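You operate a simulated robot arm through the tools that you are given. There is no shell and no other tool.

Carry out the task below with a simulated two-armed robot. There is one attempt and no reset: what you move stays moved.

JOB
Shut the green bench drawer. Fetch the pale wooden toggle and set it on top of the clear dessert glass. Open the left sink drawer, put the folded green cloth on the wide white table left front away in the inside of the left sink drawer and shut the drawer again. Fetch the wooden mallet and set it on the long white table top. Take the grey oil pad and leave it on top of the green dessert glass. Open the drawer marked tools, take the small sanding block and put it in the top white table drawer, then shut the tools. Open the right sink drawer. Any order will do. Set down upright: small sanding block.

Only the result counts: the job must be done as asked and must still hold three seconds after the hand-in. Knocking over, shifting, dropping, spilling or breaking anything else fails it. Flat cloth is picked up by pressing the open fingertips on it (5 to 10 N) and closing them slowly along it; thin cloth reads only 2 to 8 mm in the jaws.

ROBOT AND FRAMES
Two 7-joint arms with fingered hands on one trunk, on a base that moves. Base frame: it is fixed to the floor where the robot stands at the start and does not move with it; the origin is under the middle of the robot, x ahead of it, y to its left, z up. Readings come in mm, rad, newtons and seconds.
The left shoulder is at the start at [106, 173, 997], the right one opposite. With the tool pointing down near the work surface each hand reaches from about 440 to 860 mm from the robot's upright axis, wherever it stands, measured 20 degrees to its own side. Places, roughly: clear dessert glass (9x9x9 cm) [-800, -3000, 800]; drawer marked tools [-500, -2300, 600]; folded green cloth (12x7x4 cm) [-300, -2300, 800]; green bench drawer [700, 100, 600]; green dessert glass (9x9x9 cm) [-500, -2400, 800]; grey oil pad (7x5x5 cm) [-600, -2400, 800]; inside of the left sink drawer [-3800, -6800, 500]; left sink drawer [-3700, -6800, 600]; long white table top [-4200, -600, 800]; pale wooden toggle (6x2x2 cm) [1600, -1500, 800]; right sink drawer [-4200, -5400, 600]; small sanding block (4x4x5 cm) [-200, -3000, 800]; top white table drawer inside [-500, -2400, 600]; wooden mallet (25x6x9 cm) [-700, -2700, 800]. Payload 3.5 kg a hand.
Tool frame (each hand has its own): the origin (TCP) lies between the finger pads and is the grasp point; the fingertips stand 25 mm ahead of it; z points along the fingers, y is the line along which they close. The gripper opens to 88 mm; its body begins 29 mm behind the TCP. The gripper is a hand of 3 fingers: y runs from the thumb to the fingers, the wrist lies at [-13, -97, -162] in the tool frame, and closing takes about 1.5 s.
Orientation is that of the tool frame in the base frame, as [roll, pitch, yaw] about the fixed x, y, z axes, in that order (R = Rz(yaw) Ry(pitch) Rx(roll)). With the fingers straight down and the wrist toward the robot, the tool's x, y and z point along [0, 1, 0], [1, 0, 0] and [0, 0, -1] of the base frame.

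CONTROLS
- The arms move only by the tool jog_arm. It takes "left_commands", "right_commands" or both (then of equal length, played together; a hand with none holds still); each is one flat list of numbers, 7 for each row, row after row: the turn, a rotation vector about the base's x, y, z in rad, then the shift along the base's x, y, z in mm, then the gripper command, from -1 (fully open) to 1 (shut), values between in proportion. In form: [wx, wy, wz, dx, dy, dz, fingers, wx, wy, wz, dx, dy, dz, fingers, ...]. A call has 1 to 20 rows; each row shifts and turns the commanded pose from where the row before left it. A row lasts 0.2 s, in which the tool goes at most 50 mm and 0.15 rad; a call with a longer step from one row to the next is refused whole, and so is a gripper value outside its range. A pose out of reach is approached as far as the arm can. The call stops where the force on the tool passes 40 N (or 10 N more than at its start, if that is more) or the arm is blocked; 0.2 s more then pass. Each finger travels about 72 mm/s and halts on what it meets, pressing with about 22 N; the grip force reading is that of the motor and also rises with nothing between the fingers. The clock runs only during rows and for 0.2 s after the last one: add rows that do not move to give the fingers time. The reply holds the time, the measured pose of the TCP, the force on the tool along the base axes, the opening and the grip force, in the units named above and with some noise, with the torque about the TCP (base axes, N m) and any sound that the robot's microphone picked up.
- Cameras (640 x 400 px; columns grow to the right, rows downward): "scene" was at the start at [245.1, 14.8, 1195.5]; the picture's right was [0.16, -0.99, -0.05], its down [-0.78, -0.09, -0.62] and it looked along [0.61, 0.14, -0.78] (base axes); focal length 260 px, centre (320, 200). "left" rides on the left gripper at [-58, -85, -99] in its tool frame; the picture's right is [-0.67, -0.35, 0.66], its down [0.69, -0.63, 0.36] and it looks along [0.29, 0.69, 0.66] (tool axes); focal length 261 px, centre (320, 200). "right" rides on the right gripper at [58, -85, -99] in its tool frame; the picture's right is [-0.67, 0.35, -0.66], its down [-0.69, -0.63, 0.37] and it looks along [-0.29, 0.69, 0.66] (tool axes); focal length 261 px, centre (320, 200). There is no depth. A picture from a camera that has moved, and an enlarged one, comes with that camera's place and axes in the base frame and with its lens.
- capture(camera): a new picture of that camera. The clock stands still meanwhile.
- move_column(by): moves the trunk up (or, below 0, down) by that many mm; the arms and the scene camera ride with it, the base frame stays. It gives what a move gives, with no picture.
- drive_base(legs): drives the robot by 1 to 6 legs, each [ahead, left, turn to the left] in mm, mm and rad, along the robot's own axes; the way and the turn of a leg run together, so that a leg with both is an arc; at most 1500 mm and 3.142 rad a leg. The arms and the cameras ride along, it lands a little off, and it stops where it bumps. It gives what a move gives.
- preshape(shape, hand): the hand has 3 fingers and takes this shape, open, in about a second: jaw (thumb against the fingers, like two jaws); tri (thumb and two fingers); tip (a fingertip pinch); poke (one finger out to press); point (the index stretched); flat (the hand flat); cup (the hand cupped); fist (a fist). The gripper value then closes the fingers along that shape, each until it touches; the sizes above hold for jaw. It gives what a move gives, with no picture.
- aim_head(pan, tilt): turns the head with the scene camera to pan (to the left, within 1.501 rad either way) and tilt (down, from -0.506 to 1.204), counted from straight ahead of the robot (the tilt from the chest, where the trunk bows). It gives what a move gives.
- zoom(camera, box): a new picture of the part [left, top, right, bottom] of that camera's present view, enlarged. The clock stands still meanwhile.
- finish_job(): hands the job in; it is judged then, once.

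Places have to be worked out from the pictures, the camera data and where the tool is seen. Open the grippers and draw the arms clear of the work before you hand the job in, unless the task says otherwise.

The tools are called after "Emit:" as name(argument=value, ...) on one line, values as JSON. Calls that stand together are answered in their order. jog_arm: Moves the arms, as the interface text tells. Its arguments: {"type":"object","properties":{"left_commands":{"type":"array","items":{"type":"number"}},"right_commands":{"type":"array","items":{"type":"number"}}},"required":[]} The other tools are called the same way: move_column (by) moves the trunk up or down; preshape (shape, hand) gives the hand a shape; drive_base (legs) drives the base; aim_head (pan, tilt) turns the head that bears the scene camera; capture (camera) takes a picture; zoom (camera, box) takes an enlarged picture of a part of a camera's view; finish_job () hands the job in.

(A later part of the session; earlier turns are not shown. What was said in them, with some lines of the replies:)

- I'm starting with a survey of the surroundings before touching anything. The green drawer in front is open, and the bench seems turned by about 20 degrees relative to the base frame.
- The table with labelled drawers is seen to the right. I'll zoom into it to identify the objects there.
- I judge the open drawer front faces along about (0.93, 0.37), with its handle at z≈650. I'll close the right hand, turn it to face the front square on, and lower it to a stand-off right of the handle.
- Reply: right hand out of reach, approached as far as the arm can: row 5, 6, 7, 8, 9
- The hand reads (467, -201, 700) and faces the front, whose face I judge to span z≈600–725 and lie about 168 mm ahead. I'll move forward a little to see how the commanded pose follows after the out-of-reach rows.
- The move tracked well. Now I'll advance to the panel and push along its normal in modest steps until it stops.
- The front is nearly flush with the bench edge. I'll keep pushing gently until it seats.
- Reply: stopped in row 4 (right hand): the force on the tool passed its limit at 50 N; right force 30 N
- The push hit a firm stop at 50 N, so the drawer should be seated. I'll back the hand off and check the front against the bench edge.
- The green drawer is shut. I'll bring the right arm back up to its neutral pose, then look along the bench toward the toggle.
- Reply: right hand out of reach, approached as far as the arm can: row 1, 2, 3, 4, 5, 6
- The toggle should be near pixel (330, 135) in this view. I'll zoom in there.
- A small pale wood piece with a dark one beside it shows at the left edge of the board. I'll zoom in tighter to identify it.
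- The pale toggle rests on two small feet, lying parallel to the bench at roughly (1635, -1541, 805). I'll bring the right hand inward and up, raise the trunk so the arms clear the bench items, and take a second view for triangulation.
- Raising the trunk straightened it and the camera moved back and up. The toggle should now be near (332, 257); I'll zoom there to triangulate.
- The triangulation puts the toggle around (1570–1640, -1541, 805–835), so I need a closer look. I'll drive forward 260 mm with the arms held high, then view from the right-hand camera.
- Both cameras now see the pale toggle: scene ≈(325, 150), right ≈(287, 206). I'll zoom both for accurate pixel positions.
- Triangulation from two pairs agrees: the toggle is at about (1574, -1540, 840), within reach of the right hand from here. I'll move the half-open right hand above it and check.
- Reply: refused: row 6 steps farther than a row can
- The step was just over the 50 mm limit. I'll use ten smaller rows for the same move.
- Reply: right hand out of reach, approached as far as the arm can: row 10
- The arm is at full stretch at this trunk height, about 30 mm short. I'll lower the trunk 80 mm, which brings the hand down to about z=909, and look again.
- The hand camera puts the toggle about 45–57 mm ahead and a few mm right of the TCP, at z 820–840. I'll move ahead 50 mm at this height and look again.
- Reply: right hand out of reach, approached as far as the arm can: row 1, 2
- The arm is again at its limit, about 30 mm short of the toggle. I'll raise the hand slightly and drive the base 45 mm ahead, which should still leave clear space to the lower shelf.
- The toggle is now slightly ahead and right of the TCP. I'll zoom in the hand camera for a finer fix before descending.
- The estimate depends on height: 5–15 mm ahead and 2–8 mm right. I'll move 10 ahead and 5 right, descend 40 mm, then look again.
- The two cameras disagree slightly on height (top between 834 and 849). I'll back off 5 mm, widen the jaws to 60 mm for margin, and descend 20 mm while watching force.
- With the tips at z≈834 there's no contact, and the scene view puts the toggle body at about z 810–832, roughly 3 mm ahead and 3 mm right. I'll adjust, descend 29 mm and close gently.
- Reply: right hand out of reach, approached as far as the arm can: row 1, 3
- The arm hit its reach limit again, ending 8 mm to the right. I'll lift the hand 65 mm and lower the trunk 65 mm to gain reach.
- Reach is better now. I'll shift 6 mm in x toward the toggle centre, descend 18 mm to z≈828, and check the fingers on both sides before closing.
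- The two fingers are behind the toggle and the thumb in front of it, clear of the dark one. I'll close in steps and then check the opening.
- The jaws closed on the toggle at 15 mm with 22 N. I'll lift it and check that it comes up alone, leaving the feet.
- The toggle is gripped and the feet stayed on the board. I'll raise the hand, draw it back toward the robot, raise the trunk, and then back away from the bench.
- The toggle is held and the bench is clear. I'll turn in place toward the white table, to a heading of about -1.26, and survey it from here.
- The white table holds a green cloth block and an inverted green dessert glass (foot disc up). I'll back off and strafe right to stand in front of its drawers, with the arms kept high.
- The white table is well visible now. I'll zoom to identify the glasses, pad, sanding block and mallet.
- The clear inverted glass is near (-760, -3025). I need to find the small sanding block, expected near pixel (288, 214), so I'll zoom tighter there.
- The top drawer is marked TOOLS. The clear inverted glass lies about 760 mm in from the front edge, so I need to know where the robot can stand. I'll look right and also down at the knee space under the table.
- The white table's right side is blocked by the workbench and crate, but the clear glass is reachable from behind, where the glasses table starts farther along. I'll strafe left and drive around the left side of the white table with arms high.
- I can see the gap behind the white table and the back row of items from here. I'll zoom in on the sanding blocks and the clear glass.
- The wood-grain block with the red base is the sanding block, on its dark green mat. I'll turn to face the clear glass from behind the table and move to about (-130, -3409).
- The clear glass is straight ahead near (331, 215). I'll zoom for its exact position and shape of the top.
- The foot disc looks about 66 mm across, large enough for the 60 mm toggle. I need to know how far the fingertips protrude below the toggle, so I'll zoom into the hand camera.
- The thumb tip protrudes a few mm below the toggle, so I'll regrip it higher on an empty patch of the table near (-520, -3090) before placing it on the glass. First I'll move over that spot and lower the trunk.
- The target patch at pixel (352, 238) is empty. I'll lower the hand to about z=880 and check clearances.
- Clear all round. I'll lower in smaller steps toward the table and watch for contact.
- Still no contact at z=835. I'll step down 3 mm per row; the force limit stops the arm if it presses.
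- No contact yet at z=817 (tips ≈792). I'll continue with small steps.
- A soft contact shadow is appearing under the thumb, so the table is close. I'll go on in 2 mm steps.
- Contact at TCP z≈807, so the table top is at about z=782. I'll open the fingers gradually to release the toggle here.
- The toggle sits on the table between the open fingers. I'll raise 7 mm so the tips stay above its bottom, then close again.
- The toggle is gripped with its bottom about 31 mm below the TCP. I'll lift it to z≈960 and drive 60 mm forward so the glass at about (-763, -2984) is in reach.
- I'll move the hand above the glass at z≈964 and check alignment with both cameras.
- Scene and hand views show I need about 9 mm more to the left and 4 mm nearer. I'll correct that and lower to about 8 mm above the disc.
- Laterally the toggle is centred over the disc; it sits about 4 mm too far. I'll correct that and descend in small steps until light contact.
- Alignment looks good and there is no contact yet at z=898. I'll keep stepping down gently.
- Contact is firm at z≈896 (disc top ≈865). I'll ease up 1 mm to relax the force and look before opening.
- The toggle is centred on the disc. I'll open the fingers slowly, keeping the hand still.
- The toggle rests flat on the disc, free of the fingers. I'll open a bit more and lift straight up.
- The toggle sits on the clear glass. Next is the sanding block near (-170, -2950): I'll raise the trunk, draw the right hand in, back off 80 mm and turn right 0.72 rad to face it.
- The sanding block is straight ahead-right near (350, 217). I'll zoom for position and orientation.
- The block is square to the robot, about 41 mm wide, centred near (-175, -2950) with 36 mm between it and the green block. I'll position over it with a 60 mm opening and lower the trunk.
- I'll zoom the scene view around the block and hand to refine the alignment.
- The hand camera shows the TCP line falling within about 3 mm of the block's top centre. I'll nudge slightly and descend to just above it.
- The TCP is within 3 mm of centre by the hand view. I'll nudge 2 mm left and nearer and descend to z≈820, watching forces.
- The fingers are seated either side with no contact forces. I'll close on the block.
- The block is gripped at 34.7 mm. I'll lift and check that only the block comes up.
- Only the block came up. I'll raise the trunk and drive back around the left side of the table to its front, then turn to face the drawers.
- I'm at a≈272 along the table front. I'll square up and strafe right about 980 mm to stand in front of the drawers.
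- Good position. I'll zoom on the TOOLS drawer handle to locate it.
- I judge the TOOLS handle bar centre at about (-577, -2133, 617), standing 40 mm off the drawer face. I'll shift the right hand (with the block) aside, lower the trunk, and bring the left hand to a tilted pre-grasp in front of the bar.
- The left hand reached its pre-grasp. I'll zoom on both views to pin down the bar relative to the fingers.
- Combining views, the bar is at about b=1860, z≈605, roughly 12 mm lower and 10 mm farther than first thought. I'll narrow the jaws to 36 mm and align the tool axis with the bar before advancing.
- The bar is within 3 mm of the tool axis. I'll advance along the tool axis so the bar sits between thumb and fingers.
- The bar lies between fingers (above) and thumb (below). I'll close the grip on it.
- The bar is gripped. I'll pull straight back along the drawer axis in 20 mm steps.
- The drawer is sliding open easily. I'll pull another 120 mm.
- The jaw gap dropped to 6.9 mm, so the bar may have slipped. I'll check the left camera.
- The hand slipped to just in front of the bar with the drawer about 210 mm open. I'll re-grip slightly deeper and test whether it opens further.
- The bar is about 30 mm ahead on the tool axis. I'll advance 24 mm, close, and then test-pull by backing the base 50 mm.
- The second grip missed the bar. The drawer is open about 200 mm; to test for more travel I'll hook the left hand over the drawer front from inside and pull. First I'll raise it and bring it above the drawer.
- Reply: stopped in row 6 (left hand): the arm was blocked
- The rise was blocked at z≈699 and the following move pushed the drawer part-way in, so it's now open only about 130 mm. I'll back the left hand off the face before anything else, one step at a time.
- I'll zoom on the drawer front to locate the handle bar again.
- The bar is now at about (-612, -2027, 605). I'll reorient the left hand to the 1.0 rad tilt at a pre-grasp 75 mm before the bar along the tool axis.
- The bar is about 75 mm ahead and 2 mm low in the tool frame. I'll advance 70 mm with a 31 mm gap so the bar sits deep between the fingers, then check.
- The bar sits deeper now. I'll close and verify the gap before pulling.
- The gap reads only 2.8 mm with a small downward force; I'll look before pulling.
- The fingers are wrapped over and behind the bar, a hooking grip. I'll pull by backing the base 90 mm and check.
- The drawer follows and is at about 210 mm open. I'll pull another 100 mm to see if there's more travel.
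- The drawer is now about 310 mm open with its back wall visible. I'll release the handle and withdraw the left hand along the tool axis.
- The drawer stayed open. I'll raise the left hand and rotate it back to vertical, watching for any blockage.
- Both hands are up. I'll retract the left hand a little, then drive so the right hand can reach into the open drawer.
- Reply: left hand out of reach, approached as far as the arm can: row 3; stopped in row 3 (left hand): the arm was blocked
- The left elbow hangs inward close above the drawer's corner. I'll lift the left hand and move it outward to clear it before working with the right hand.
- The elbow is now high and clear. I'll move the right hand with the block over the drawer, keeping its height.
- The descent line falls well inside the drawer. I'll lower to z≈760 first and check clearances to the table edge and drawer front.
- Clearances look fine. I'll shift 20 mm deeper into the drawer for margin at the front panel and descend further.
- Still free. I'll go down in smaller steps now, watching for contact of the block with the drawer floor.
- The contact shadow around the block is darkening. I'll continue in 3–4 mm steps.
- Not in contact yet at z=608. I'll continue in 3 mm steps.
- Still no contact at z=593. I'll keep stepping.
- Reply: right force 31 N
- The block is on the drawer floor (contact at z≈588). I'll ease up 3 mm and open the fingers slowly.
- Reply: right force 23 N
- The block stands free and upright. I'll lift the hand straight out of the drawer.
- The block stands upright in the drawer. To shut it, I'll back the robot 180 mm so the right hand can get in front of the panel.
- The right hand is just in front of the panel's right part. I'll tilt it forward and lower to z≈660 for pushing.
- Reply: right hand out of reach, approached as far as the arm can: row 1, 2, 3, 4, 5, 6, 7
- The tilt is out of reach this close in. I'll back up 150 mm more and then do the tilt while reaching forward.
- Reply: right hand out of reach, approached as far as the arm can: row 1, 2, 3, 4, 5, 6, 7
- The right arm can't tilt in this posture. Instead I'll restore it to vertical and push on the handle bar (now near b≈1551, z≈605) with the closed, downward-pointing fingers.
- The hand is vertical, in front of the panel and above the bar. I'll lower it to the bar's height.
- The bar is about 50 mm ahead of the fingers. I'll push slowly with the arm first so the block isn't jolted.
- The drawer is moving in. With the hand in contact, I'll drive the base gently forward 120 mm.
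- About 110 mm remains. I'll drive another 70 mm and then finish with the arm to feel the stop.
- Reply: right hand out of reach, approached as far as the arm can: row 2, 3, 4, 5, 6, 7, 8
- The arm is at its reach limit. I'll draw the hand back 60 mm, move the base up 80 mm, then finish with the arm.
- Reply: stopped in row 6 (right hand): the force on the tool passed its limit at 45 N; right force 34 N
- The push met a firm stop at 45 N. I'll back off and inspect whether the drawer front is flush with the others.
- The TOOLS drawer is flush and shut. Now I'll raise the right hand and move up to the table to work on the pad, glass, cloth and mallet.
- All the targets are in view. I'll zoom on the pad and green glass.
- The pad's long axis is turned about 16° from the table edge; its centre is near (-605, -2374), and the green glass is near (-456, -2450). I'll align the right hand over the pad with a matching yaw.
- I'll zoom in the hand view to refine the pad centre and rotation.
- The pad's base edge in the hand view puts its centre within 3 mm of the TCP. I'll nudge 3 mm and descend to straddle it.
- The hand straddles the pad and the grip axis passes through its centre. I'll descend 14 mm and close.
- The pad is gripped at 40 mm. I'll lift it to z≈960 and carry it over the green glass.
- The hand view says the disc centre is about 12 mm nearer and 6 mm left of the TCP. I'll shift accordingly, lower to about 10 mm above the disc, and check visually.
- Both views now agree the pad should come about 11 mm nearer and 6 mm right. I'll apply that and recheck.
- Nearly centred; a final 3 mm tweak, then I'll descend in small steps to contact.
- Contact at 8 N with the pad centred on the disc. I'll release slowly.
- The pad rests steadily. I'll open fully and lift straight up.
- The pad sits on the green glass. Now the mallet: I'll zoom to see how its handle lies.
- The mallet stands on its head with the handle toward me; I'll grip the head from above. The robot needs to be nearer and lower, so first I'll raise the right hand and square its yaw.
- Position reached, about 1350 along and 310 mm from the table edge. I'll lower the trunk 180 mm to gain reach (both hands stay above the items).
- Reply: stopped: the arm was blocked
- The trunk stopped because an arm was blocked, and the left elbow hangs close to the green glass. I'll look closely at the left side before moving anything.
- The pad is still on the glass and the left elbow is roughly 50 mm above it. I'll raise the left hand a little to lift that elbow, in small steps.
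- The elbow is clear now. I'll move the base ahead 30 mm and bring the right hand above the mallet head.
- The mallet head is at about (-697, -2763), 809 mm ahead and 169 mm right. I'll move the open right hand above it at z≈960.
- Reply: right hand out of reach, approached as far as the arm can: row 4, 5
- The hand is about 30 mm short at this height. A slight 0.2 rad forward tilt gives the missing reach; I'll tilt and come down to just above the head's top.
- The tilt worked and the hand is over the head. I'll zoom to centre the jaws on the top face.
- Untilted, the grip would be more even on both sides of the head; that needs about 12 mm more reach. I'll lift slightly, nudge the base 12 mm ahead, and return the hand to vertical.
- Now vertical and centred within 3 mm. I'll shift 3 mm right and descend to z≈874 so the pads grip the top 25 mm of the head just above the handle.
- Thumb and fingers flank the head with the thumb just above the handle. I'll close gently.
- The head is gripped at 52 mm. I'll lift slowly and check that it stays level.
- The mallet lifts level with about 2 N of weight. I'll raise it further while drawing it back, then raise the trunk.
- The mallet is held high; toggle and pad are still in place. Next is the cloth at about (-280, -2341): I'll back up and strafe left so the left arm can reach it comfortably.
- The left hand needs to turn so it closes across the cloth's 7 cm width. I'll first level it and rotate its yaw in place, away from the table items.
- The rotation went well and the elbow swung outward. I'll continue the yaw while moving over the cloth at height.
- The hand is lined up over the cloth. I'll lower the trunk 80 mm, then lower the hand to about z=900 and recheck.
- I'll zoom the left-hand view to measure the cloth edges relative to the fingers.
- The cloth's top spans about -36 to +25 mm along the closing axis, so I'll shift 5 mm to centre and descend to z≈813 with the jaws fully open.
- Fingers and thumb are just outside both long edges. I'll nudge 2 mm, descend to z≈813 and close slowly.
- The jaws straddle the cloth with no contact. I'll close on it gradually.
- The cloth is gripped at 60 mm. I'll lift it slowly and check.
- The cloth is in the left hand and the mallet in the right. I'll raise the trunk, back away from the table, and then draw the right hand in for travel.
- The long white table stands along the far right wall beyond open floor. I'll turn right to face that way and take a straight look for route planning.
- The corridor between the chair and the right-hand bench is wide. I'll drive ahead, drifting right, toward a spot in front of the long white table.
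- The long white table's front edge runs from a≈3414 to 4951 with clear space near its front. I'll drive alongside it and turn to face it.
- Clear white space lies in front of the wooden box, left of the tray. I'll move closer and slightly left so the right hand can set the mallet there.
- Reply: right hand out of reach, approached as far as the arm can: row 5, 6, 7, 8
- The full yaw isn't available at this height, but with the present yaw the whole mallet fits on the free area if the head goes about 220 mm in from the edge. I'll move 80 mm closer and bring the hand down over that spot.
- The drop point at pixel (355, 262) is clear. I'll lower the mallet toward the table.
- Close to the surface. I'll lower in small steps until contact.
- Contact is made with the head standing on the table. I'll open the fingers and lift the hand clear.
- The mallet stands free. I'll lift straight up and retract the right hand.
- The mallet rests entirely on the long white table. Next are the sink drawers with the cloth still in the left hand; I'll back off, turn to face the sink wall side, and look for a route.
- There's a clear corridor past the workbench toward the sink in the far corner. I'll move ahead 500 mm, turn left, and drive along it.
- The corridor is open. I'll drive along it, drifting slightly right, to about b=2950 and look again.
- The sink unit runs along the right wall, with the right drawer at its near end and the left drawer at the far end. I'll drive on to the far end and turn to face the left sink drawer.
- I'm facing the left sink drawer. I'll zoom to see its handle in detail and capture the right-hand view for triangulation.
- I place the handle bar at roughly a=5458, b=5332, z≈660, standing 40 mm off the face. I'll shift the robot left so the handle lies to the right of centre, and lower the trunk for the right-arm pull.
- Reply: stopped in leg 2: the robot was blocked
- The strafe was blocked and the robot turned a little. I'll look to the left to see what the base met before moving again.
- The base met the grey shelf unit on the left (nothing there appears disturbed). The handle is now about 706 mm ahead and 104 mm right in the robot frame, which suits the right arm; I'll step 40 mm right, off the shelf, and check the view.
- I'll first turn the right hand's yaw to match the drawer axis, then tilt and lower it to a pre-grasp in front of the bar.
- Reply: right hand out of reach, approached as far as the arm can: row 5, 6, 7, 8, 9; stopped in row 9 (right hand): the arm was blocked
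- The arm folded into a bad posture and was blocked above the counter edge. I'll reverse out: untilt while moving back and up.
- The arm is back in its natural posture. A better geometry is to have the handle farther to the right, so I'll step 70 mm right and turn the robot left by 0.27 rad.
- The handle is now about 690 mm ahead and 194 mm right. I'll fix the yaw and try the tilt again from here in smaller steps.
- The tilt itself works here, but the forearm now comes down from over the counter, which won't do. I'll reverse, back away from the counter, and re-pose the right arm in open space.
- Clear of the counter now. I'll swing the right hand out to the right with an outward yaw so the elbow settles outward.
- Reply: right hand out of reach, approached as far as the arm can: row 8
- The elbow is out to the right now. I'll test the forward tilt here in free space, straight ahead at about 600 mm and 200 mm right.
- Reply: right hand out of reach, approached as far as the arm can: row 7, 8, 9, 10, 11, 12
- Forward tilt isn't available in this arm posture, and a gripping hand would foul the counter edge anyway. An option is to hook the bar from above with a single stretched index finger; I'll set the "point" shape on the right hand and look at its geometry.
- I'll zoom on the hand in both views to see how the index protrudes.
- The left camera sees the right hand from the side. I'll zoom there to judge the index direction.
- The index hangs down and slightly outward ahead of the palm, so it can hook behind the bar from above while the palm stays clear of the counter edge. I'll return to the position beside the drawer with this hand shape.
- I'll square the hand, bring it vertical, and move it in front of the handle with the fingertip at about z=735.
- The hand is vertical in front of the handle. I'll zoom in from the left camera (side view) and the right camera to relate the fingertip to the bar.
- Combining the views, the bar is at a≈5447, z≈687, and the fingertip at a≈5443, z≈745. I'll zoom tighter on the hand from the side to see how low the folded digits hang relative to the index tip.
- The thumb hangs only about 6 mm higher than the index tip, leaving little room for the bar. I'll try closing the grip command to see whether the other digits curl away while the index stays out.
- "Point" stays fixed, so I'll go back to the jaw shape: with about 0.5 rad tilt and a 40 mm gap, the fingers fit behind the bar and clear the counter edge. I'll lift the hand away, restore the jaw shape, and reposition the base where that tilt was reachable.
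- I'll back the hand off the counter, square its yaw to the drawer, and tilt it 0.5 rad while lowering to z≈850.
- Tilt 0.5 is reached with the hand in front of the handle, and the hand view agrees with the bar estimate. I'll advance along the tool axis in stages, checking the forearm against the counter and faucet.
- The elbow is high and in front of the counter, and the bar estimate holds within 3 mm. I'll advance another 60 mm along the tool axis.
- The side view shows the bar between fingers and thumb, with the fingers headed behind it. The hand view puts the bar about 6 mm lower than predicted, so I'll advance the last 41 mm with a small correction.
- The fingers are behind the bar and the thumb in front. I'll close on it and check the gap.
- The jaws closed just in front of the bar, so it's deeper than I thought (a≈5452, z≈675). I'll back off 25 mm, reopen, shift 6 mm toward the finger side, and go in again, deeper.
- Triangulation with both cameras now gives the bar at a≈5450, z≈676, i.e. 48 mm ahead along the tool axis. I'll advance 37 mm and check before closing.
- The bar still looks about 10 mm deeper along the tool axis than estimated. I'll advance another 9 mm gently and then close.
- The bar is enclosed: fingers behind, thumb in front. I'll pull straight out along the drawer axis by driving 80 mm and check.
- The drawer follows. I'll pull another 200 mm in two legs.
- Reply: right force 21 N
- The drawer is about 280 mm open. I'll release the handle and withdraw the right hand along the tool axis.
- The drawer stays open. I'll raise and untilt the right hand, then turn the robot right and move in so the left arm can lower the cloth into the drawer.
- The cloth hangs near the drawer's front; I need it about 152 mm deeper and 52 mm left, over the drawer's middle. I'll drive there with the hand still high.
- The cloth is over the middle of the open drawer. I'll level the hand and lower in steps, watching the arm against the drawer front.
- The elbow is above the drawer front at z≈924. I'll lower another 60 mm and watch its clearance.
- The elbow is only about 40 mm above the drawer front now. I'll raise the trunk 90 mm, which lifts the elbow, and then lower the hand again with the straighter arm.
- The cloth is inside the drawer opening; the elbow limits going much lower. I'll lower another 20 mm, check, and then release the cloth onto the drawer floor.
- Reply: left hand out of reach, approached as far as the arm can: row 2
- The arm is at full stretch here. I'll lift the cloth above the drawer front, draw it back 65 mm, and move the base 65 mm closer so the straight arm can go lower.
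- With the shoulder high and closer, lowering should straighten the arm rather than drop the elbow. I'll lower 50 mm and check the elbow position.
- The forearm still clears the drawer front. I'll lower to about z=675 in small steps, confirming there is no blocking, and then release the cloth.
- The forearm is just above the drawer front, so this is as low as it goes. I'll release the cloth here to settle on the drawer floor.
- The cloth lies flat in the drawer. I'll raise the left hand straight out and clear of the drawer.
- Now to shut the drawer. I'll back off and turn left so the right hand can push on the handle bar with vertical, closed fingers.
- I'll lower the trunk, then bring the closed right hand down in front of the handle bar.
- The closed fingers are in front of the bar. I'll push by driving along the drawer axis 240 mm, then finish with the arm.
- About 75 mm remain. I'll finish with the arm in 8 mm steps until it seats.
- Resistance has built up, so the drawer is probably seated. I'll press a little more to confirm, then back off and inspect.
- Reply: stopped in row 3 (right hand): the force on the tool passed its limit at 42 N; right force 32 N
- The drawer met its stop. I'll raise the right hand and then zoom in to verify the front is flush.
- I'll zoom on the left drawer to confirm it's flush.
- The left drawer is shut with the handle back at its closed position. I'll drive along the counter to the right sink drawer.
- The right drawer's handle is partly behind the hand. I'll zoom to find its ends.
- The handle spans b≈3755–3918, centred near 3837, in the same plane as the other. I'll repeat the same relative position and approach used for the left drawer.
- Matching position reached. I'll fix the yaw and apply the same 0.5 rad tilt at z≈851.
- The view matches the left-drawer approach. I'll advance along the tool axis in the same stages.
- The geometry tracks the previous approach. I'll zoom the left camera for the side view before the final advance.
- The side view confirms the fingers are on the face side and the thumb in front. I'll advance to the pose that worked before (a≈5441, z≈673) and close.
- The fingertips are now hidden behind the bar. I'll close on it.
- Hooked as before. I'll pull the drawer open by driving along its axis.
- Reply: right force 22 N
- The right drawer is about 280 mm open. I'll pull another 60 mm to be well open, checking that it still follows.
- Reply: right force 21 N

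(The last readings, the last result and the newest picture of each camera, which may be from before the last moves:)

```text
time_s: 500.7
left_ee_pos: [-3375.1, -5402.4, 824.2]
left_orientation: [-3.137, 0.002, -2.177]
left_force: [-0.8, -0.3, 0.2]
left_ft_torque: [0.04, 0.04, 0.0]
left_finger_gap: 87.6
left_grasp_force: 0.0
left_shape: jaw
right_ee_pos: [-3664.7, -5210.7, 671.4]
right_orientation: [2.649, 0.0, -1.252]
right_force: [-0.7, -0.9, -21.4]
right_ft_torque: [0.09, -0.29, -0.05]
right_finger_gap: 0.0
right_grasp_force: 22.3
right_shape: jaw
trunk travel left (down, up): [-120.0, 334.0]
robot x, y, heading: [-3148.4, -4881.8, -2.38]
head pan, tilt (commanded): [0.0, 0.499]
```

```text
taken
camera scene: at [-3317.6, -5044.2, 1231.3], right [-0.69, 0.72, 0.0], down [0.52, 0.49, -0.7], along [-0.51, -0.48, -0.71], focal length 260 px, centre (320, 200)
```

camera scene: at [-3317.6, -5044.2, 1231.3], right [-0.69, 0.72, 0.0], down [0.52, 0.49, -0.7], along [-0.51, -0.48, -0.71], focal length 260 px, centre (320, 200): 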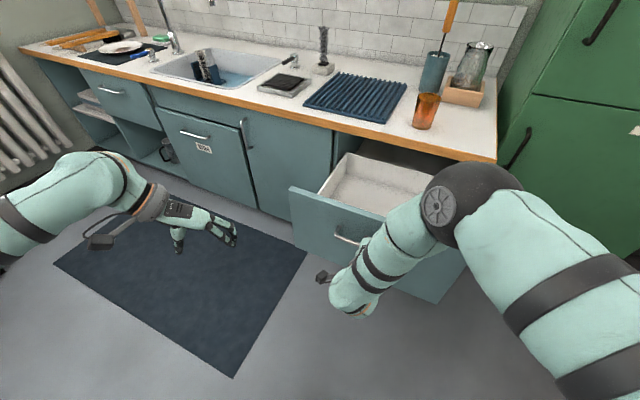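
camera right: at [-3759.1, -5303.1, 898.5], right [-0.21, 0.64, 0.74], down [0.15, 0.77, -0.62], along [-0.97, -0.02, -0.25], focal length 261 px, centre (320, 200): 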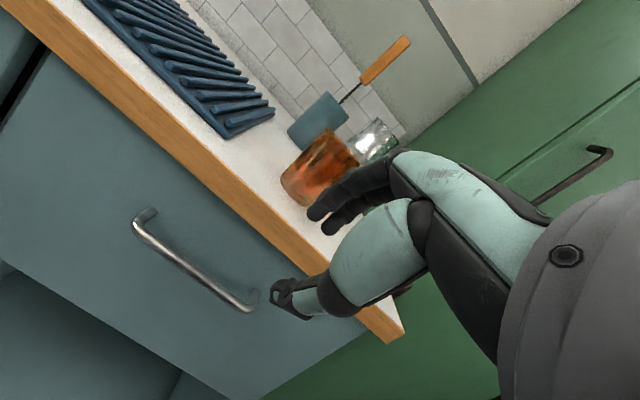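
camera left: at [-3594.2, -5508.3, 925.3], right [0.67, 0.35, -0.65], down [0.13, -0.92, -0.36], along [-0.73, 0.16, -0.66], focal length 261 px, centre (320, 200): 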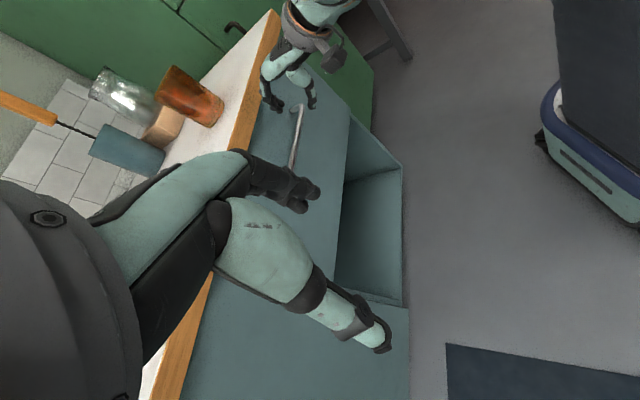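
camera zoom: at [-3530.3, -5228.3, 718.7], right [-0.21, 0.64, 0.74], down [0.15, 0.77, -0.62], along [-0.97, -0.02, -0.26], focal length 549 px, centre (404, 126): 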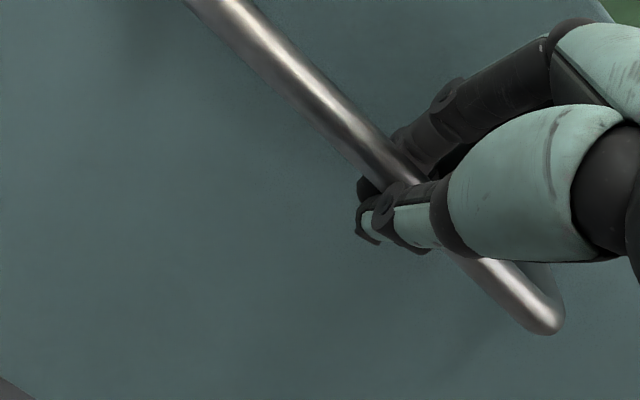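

It's about 340 mm open with its back wall showing. I'll release the handle and withdraw the hand as before.

Emit:
jog_arm(right_commands=[0, 0, 0, 0, 0, 0, 0.5, 0, 0, 0, 0, 0, 0, 0, 0, 0, 0, 0, 0, 0, 0, 0, 0, 0, 5.7, 1.8, 11, 0, 0, 0, 0, 5.7, 1.8, 11, 0, 0, 0, 0, 5.7, 1.8, 11, 0, 0, 0, 0, 8.5, 2.8, 17, 0, 0, 0, 0, 8.5, 2.8, 17, 0, 0, 0, 0, 8.5, 2.8, 17, 0, 0, 0, 0, 8.5, 2.8, 30, 0, 0, 0, 0, 8.5, 2.8, 30, 0])

Emit:
capture(camera="scene")

Emit:
capture(camera="right")

```text
time_s: 503.1
left_ee_pos: [-3374.4, -5401.9, 826.7]
left_orientation: [-3.14, -0.001, -2.174]
left_force: [-0.3, 0.0, -0.6]
left_ft_torque: [0.0, 0.0, -0.01]
left_finger_gap: 87.5
left_grasp_force: 0.1
left_shape: jaw
right_ee_pos: [-3603.3, -5189.9, 817.4]
right_orientation: [2.649, -0.002, -1.25]
right_force: [-0.1, 0.1, 0.2]
right_ft_torque: [0.0, -0.01, 0.0]
right_finger_gap: 43.7
right_grasp_force: 0.0
right_shape: jaw
trunk travel left (down, up): [-120.0, 334.0]
robot x, y, heading: [-3148.2, -4886.5, -2.382]
head pan, tilt (commanded): [0.0, 0.499]
```

```text
taken
camera scene: at [-3315.8, -5042.2, 1232.1], right [-0.69, 0.72, 0.0], down [0.51, 0.49, -0.7], along [-0.51, -0.48, -0.71], focal length 260 px, centre (320, 200)
```

scene: 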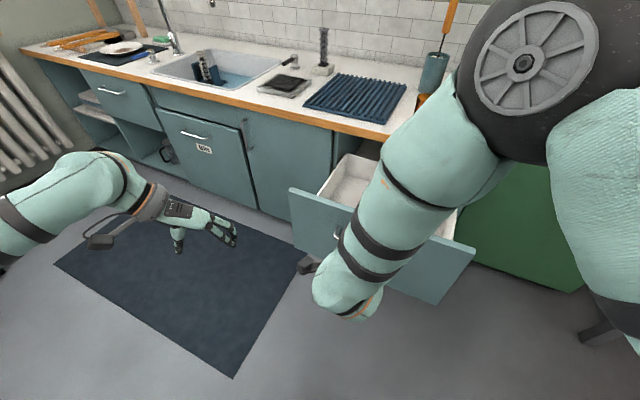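

```text
taken
camera right: at [-3469.2, -5207.2, 865.3], right [-0.21, 0.64, 0.74], down [0.15, 0.77, -0.62], along [-0.97, -0.02, -0.26], focal length 261 px, centre (320, 200)
```

right: 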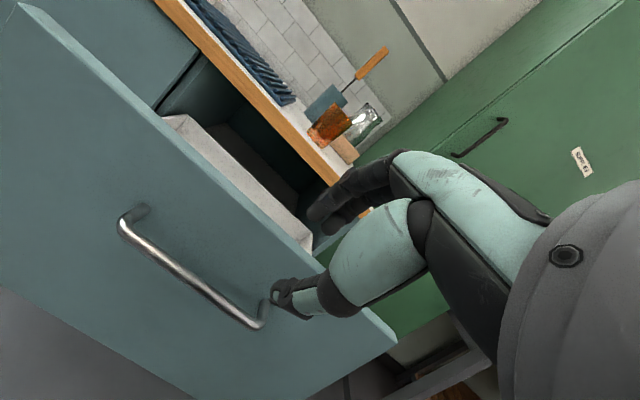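

The drawer stays open. I'll raise and untilt the right hand, open both grippers, and back away a little.

Emit:
jog_arm(right_commands=[0, 0, 0, 5, 1.6, 30, -0.5, 0.0388, -0.1189, 0, 8, 6, 25, -1, 0.0388, -0.1189, 0, 8, 6, 25, -1, 0.0388, -0.1189, 0, 8, 6, 25, -1, 0.0388, -0.1189, 0, 8, 6, 25, -1, 0, 0, 0, 0, 0, 0, -1])

Emit:
drive_base(legs=[[-130, 0, 0]])

Emit:
aim_head(pan=0.1, tilt=0.4)

Emit:
capture(camera="scene")

```text
time_s: 504.5
left_ee_pos: [-3373.9, -5401.4, 825.5]
left_orientation: [-3.137, 0.002, -2.177]
left_force: [-0.5, 0.2, -0.4]
left_ft_torque: [0.01, 0.02, 0.02]
left_finger_gap: 87.8
left_grasp_force: 0.1
left_shape: jaw
right_ee_pos: [-3566.2, -5164.7, 944.8]
right_orientation: [-3.132, -0.005, -1.253]
right_force: [0.0, 0.5, 0.8]
right_ft_torque: [-0.03, -0.01, 0.0]
right_finger_gap: 87.7
right_grasp_force: 0.1
right_shape: jaw
trunk travel left (down, up): [-120.0, 334.0]
robot x, y, heading: [-3146.0, -4884.0, -2.38]
head pan, tilt (commanded): [0.0, 0.499]
```

```text
time_s: 505.7
left_ee_pos: [-3280.7, -5313.2, 825.0]
left_orientation: [-3.14, -0.001, -2.175]
left_force: [-0.3, 0.3, 0.4]
left_ft_torque: [0.01, 0.01, 0.03]
left_finger_gap: 87.8
left_grasp_force: 0.0
left_shape: jaw
right_ee_pos: [-3474.6, -5075.6, 945.3]
right_orientation: [-3.132, -0.005, -1.255]
right_force: [-0.2, -0.2, -0.2]
right_ft_torque: [0.01, -0.04, 0.02]
right_finger_gap: 87.8
right_grasp_force: 0.0
right_shape: jaw
trunk travel left (down, up): [-120.0, 334.0]
robot x, y, heading: [-3057.5, -4798.7, -2.379]
head pan, tilt (commanded): [0.0, 0.499]
```

```text
time_s: 506.4
left_ee_pos: [-3281.8, -5312.8, 826.8]
left_orientation: [-3.14, 0.0, -2.178]
left_force: [0.8, -0.8, -0.6]
left_ft_torque: [-0.01, 0.01, -0.01]
left_finger_gap: 87.9
left_grasp_force: 0.1
left_shape: jaw
right_ee_pos: [-3474.5, -5075.7, 945.3]
right_orientation: [-3.132, -0.004, -1.252]
right_force: [-0.6, 0.7, 0.7]
right_ft_torque: [0.02, -0.04, -0.01]
right_finger_gap: 87.8
right_grasp_force: 0.0
right_shape: jaw
trunk travel left (down, up): [-120.0, 334.0]
robot x, y, heading: [-3056.2, -4794.9, -2.382]
head pan, tilt (commanded): [0.099, 0.4]
```

```text
taken
camera scene: at [-3219.8, -4963.0, 1240.3], right [-0.75, 0.66, -0.03], down [0.43, 0.47, -0.77], along [-0.49, -0.59, -0.64], focal length 260 px, centre (320, 200)
```

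scene: 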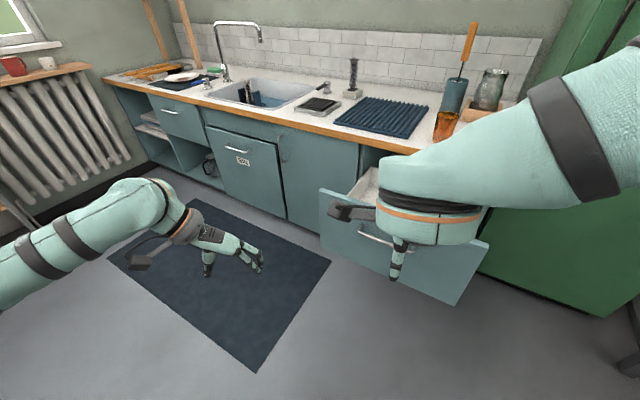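

I'll zoom once more on the left drawer and the open right drawer for a final check.

Emit:
zoom(camera="scene", box=[100, 60, 300, 220])

Emit:
zoom(camera="scene", box=[290, 130, 500, 310])

```text
2.50 times, centred on (200, 140) of scene
camera zoom: at [-3219.8, -4963.0, 1240.3], right [-0.75, 0.66, -0.03], down [0.43, 0.47, -0.77], along [-0.49, -0.59, -0.64], focal length 650 px, centre (620, 350)
```

zoom: 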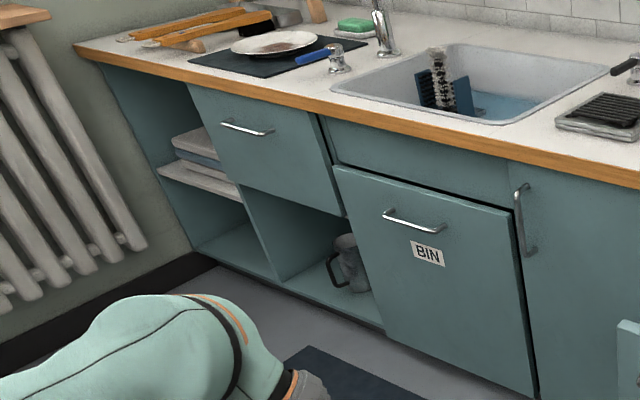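

```text
2.22 times, centred on (395, 220) of scene
camera zoom: at [-3219.8, -4963.0, 1240.3], right [-0.75, 0.66, -0.03], down [0.43, 0.47, -0.77], along [-0.49, -0.59, -0.64], focal length 577 px, centre (153, 156)
```

zoom: 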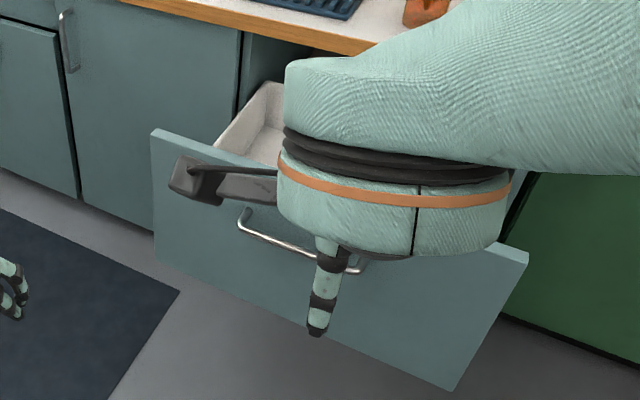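

All seven parts of the job look done:
- The green bench drawer, the TOOLS drawer and the left sink drawer are shut.
- The toggle is on the clear glass and the pad is on the green glass.
- The mallet is on the long white table.
- The cloth is in the left sink drawer.
- The sanding block was set down upright in the TOOLS drawer before I shut it.
- The right sink drawer is open.

Both grippers are open and the arms are clear, so I'm handing it in.

Emit:
finish_job()

```text
The job is handed in.
```

I've handed the job in, and every part was carried out. The judging result hasn't come back to me.

| Task | Result |
|---|---|
| Green bench drawer | Shut; it pushed firmly against its stop |
| Pale wooden toggle | Lying flat on top of the clear dessert glass |
| Folded green cloth | In the left sink drawer, which is shut again |
| Wooden mallet | Standing on the long white table top |
| Grey oil pad | Sitting on top of the green dessert glass |
| Small sanding block | Set down upright in the TOOLS drawer (the top white table drawer), which is shut |
| Right sink drawer | Open about 340 mm |

These points could affect the judging:

- **Sanding block:** I couldn't see it once the drawer was shut. It was upright and I closed the drawer slowly, but I can't confirm it stayed upright.
- **Cloth:** The arm couldn't reach the drawer floor, so I let the cloth go about 15 cm up. It landed flat.
- **Bump near the sink:** The base touched the grey shelf unit to the left of the sink while moving sideways. In the one view I took of that side, nothing looked moved, but I couldn't see the items on its shelves.
- **TOOLS drawer:** The left hand accidentally pushed it part-way shut while it was still empty. I reopened it before putting the block in.
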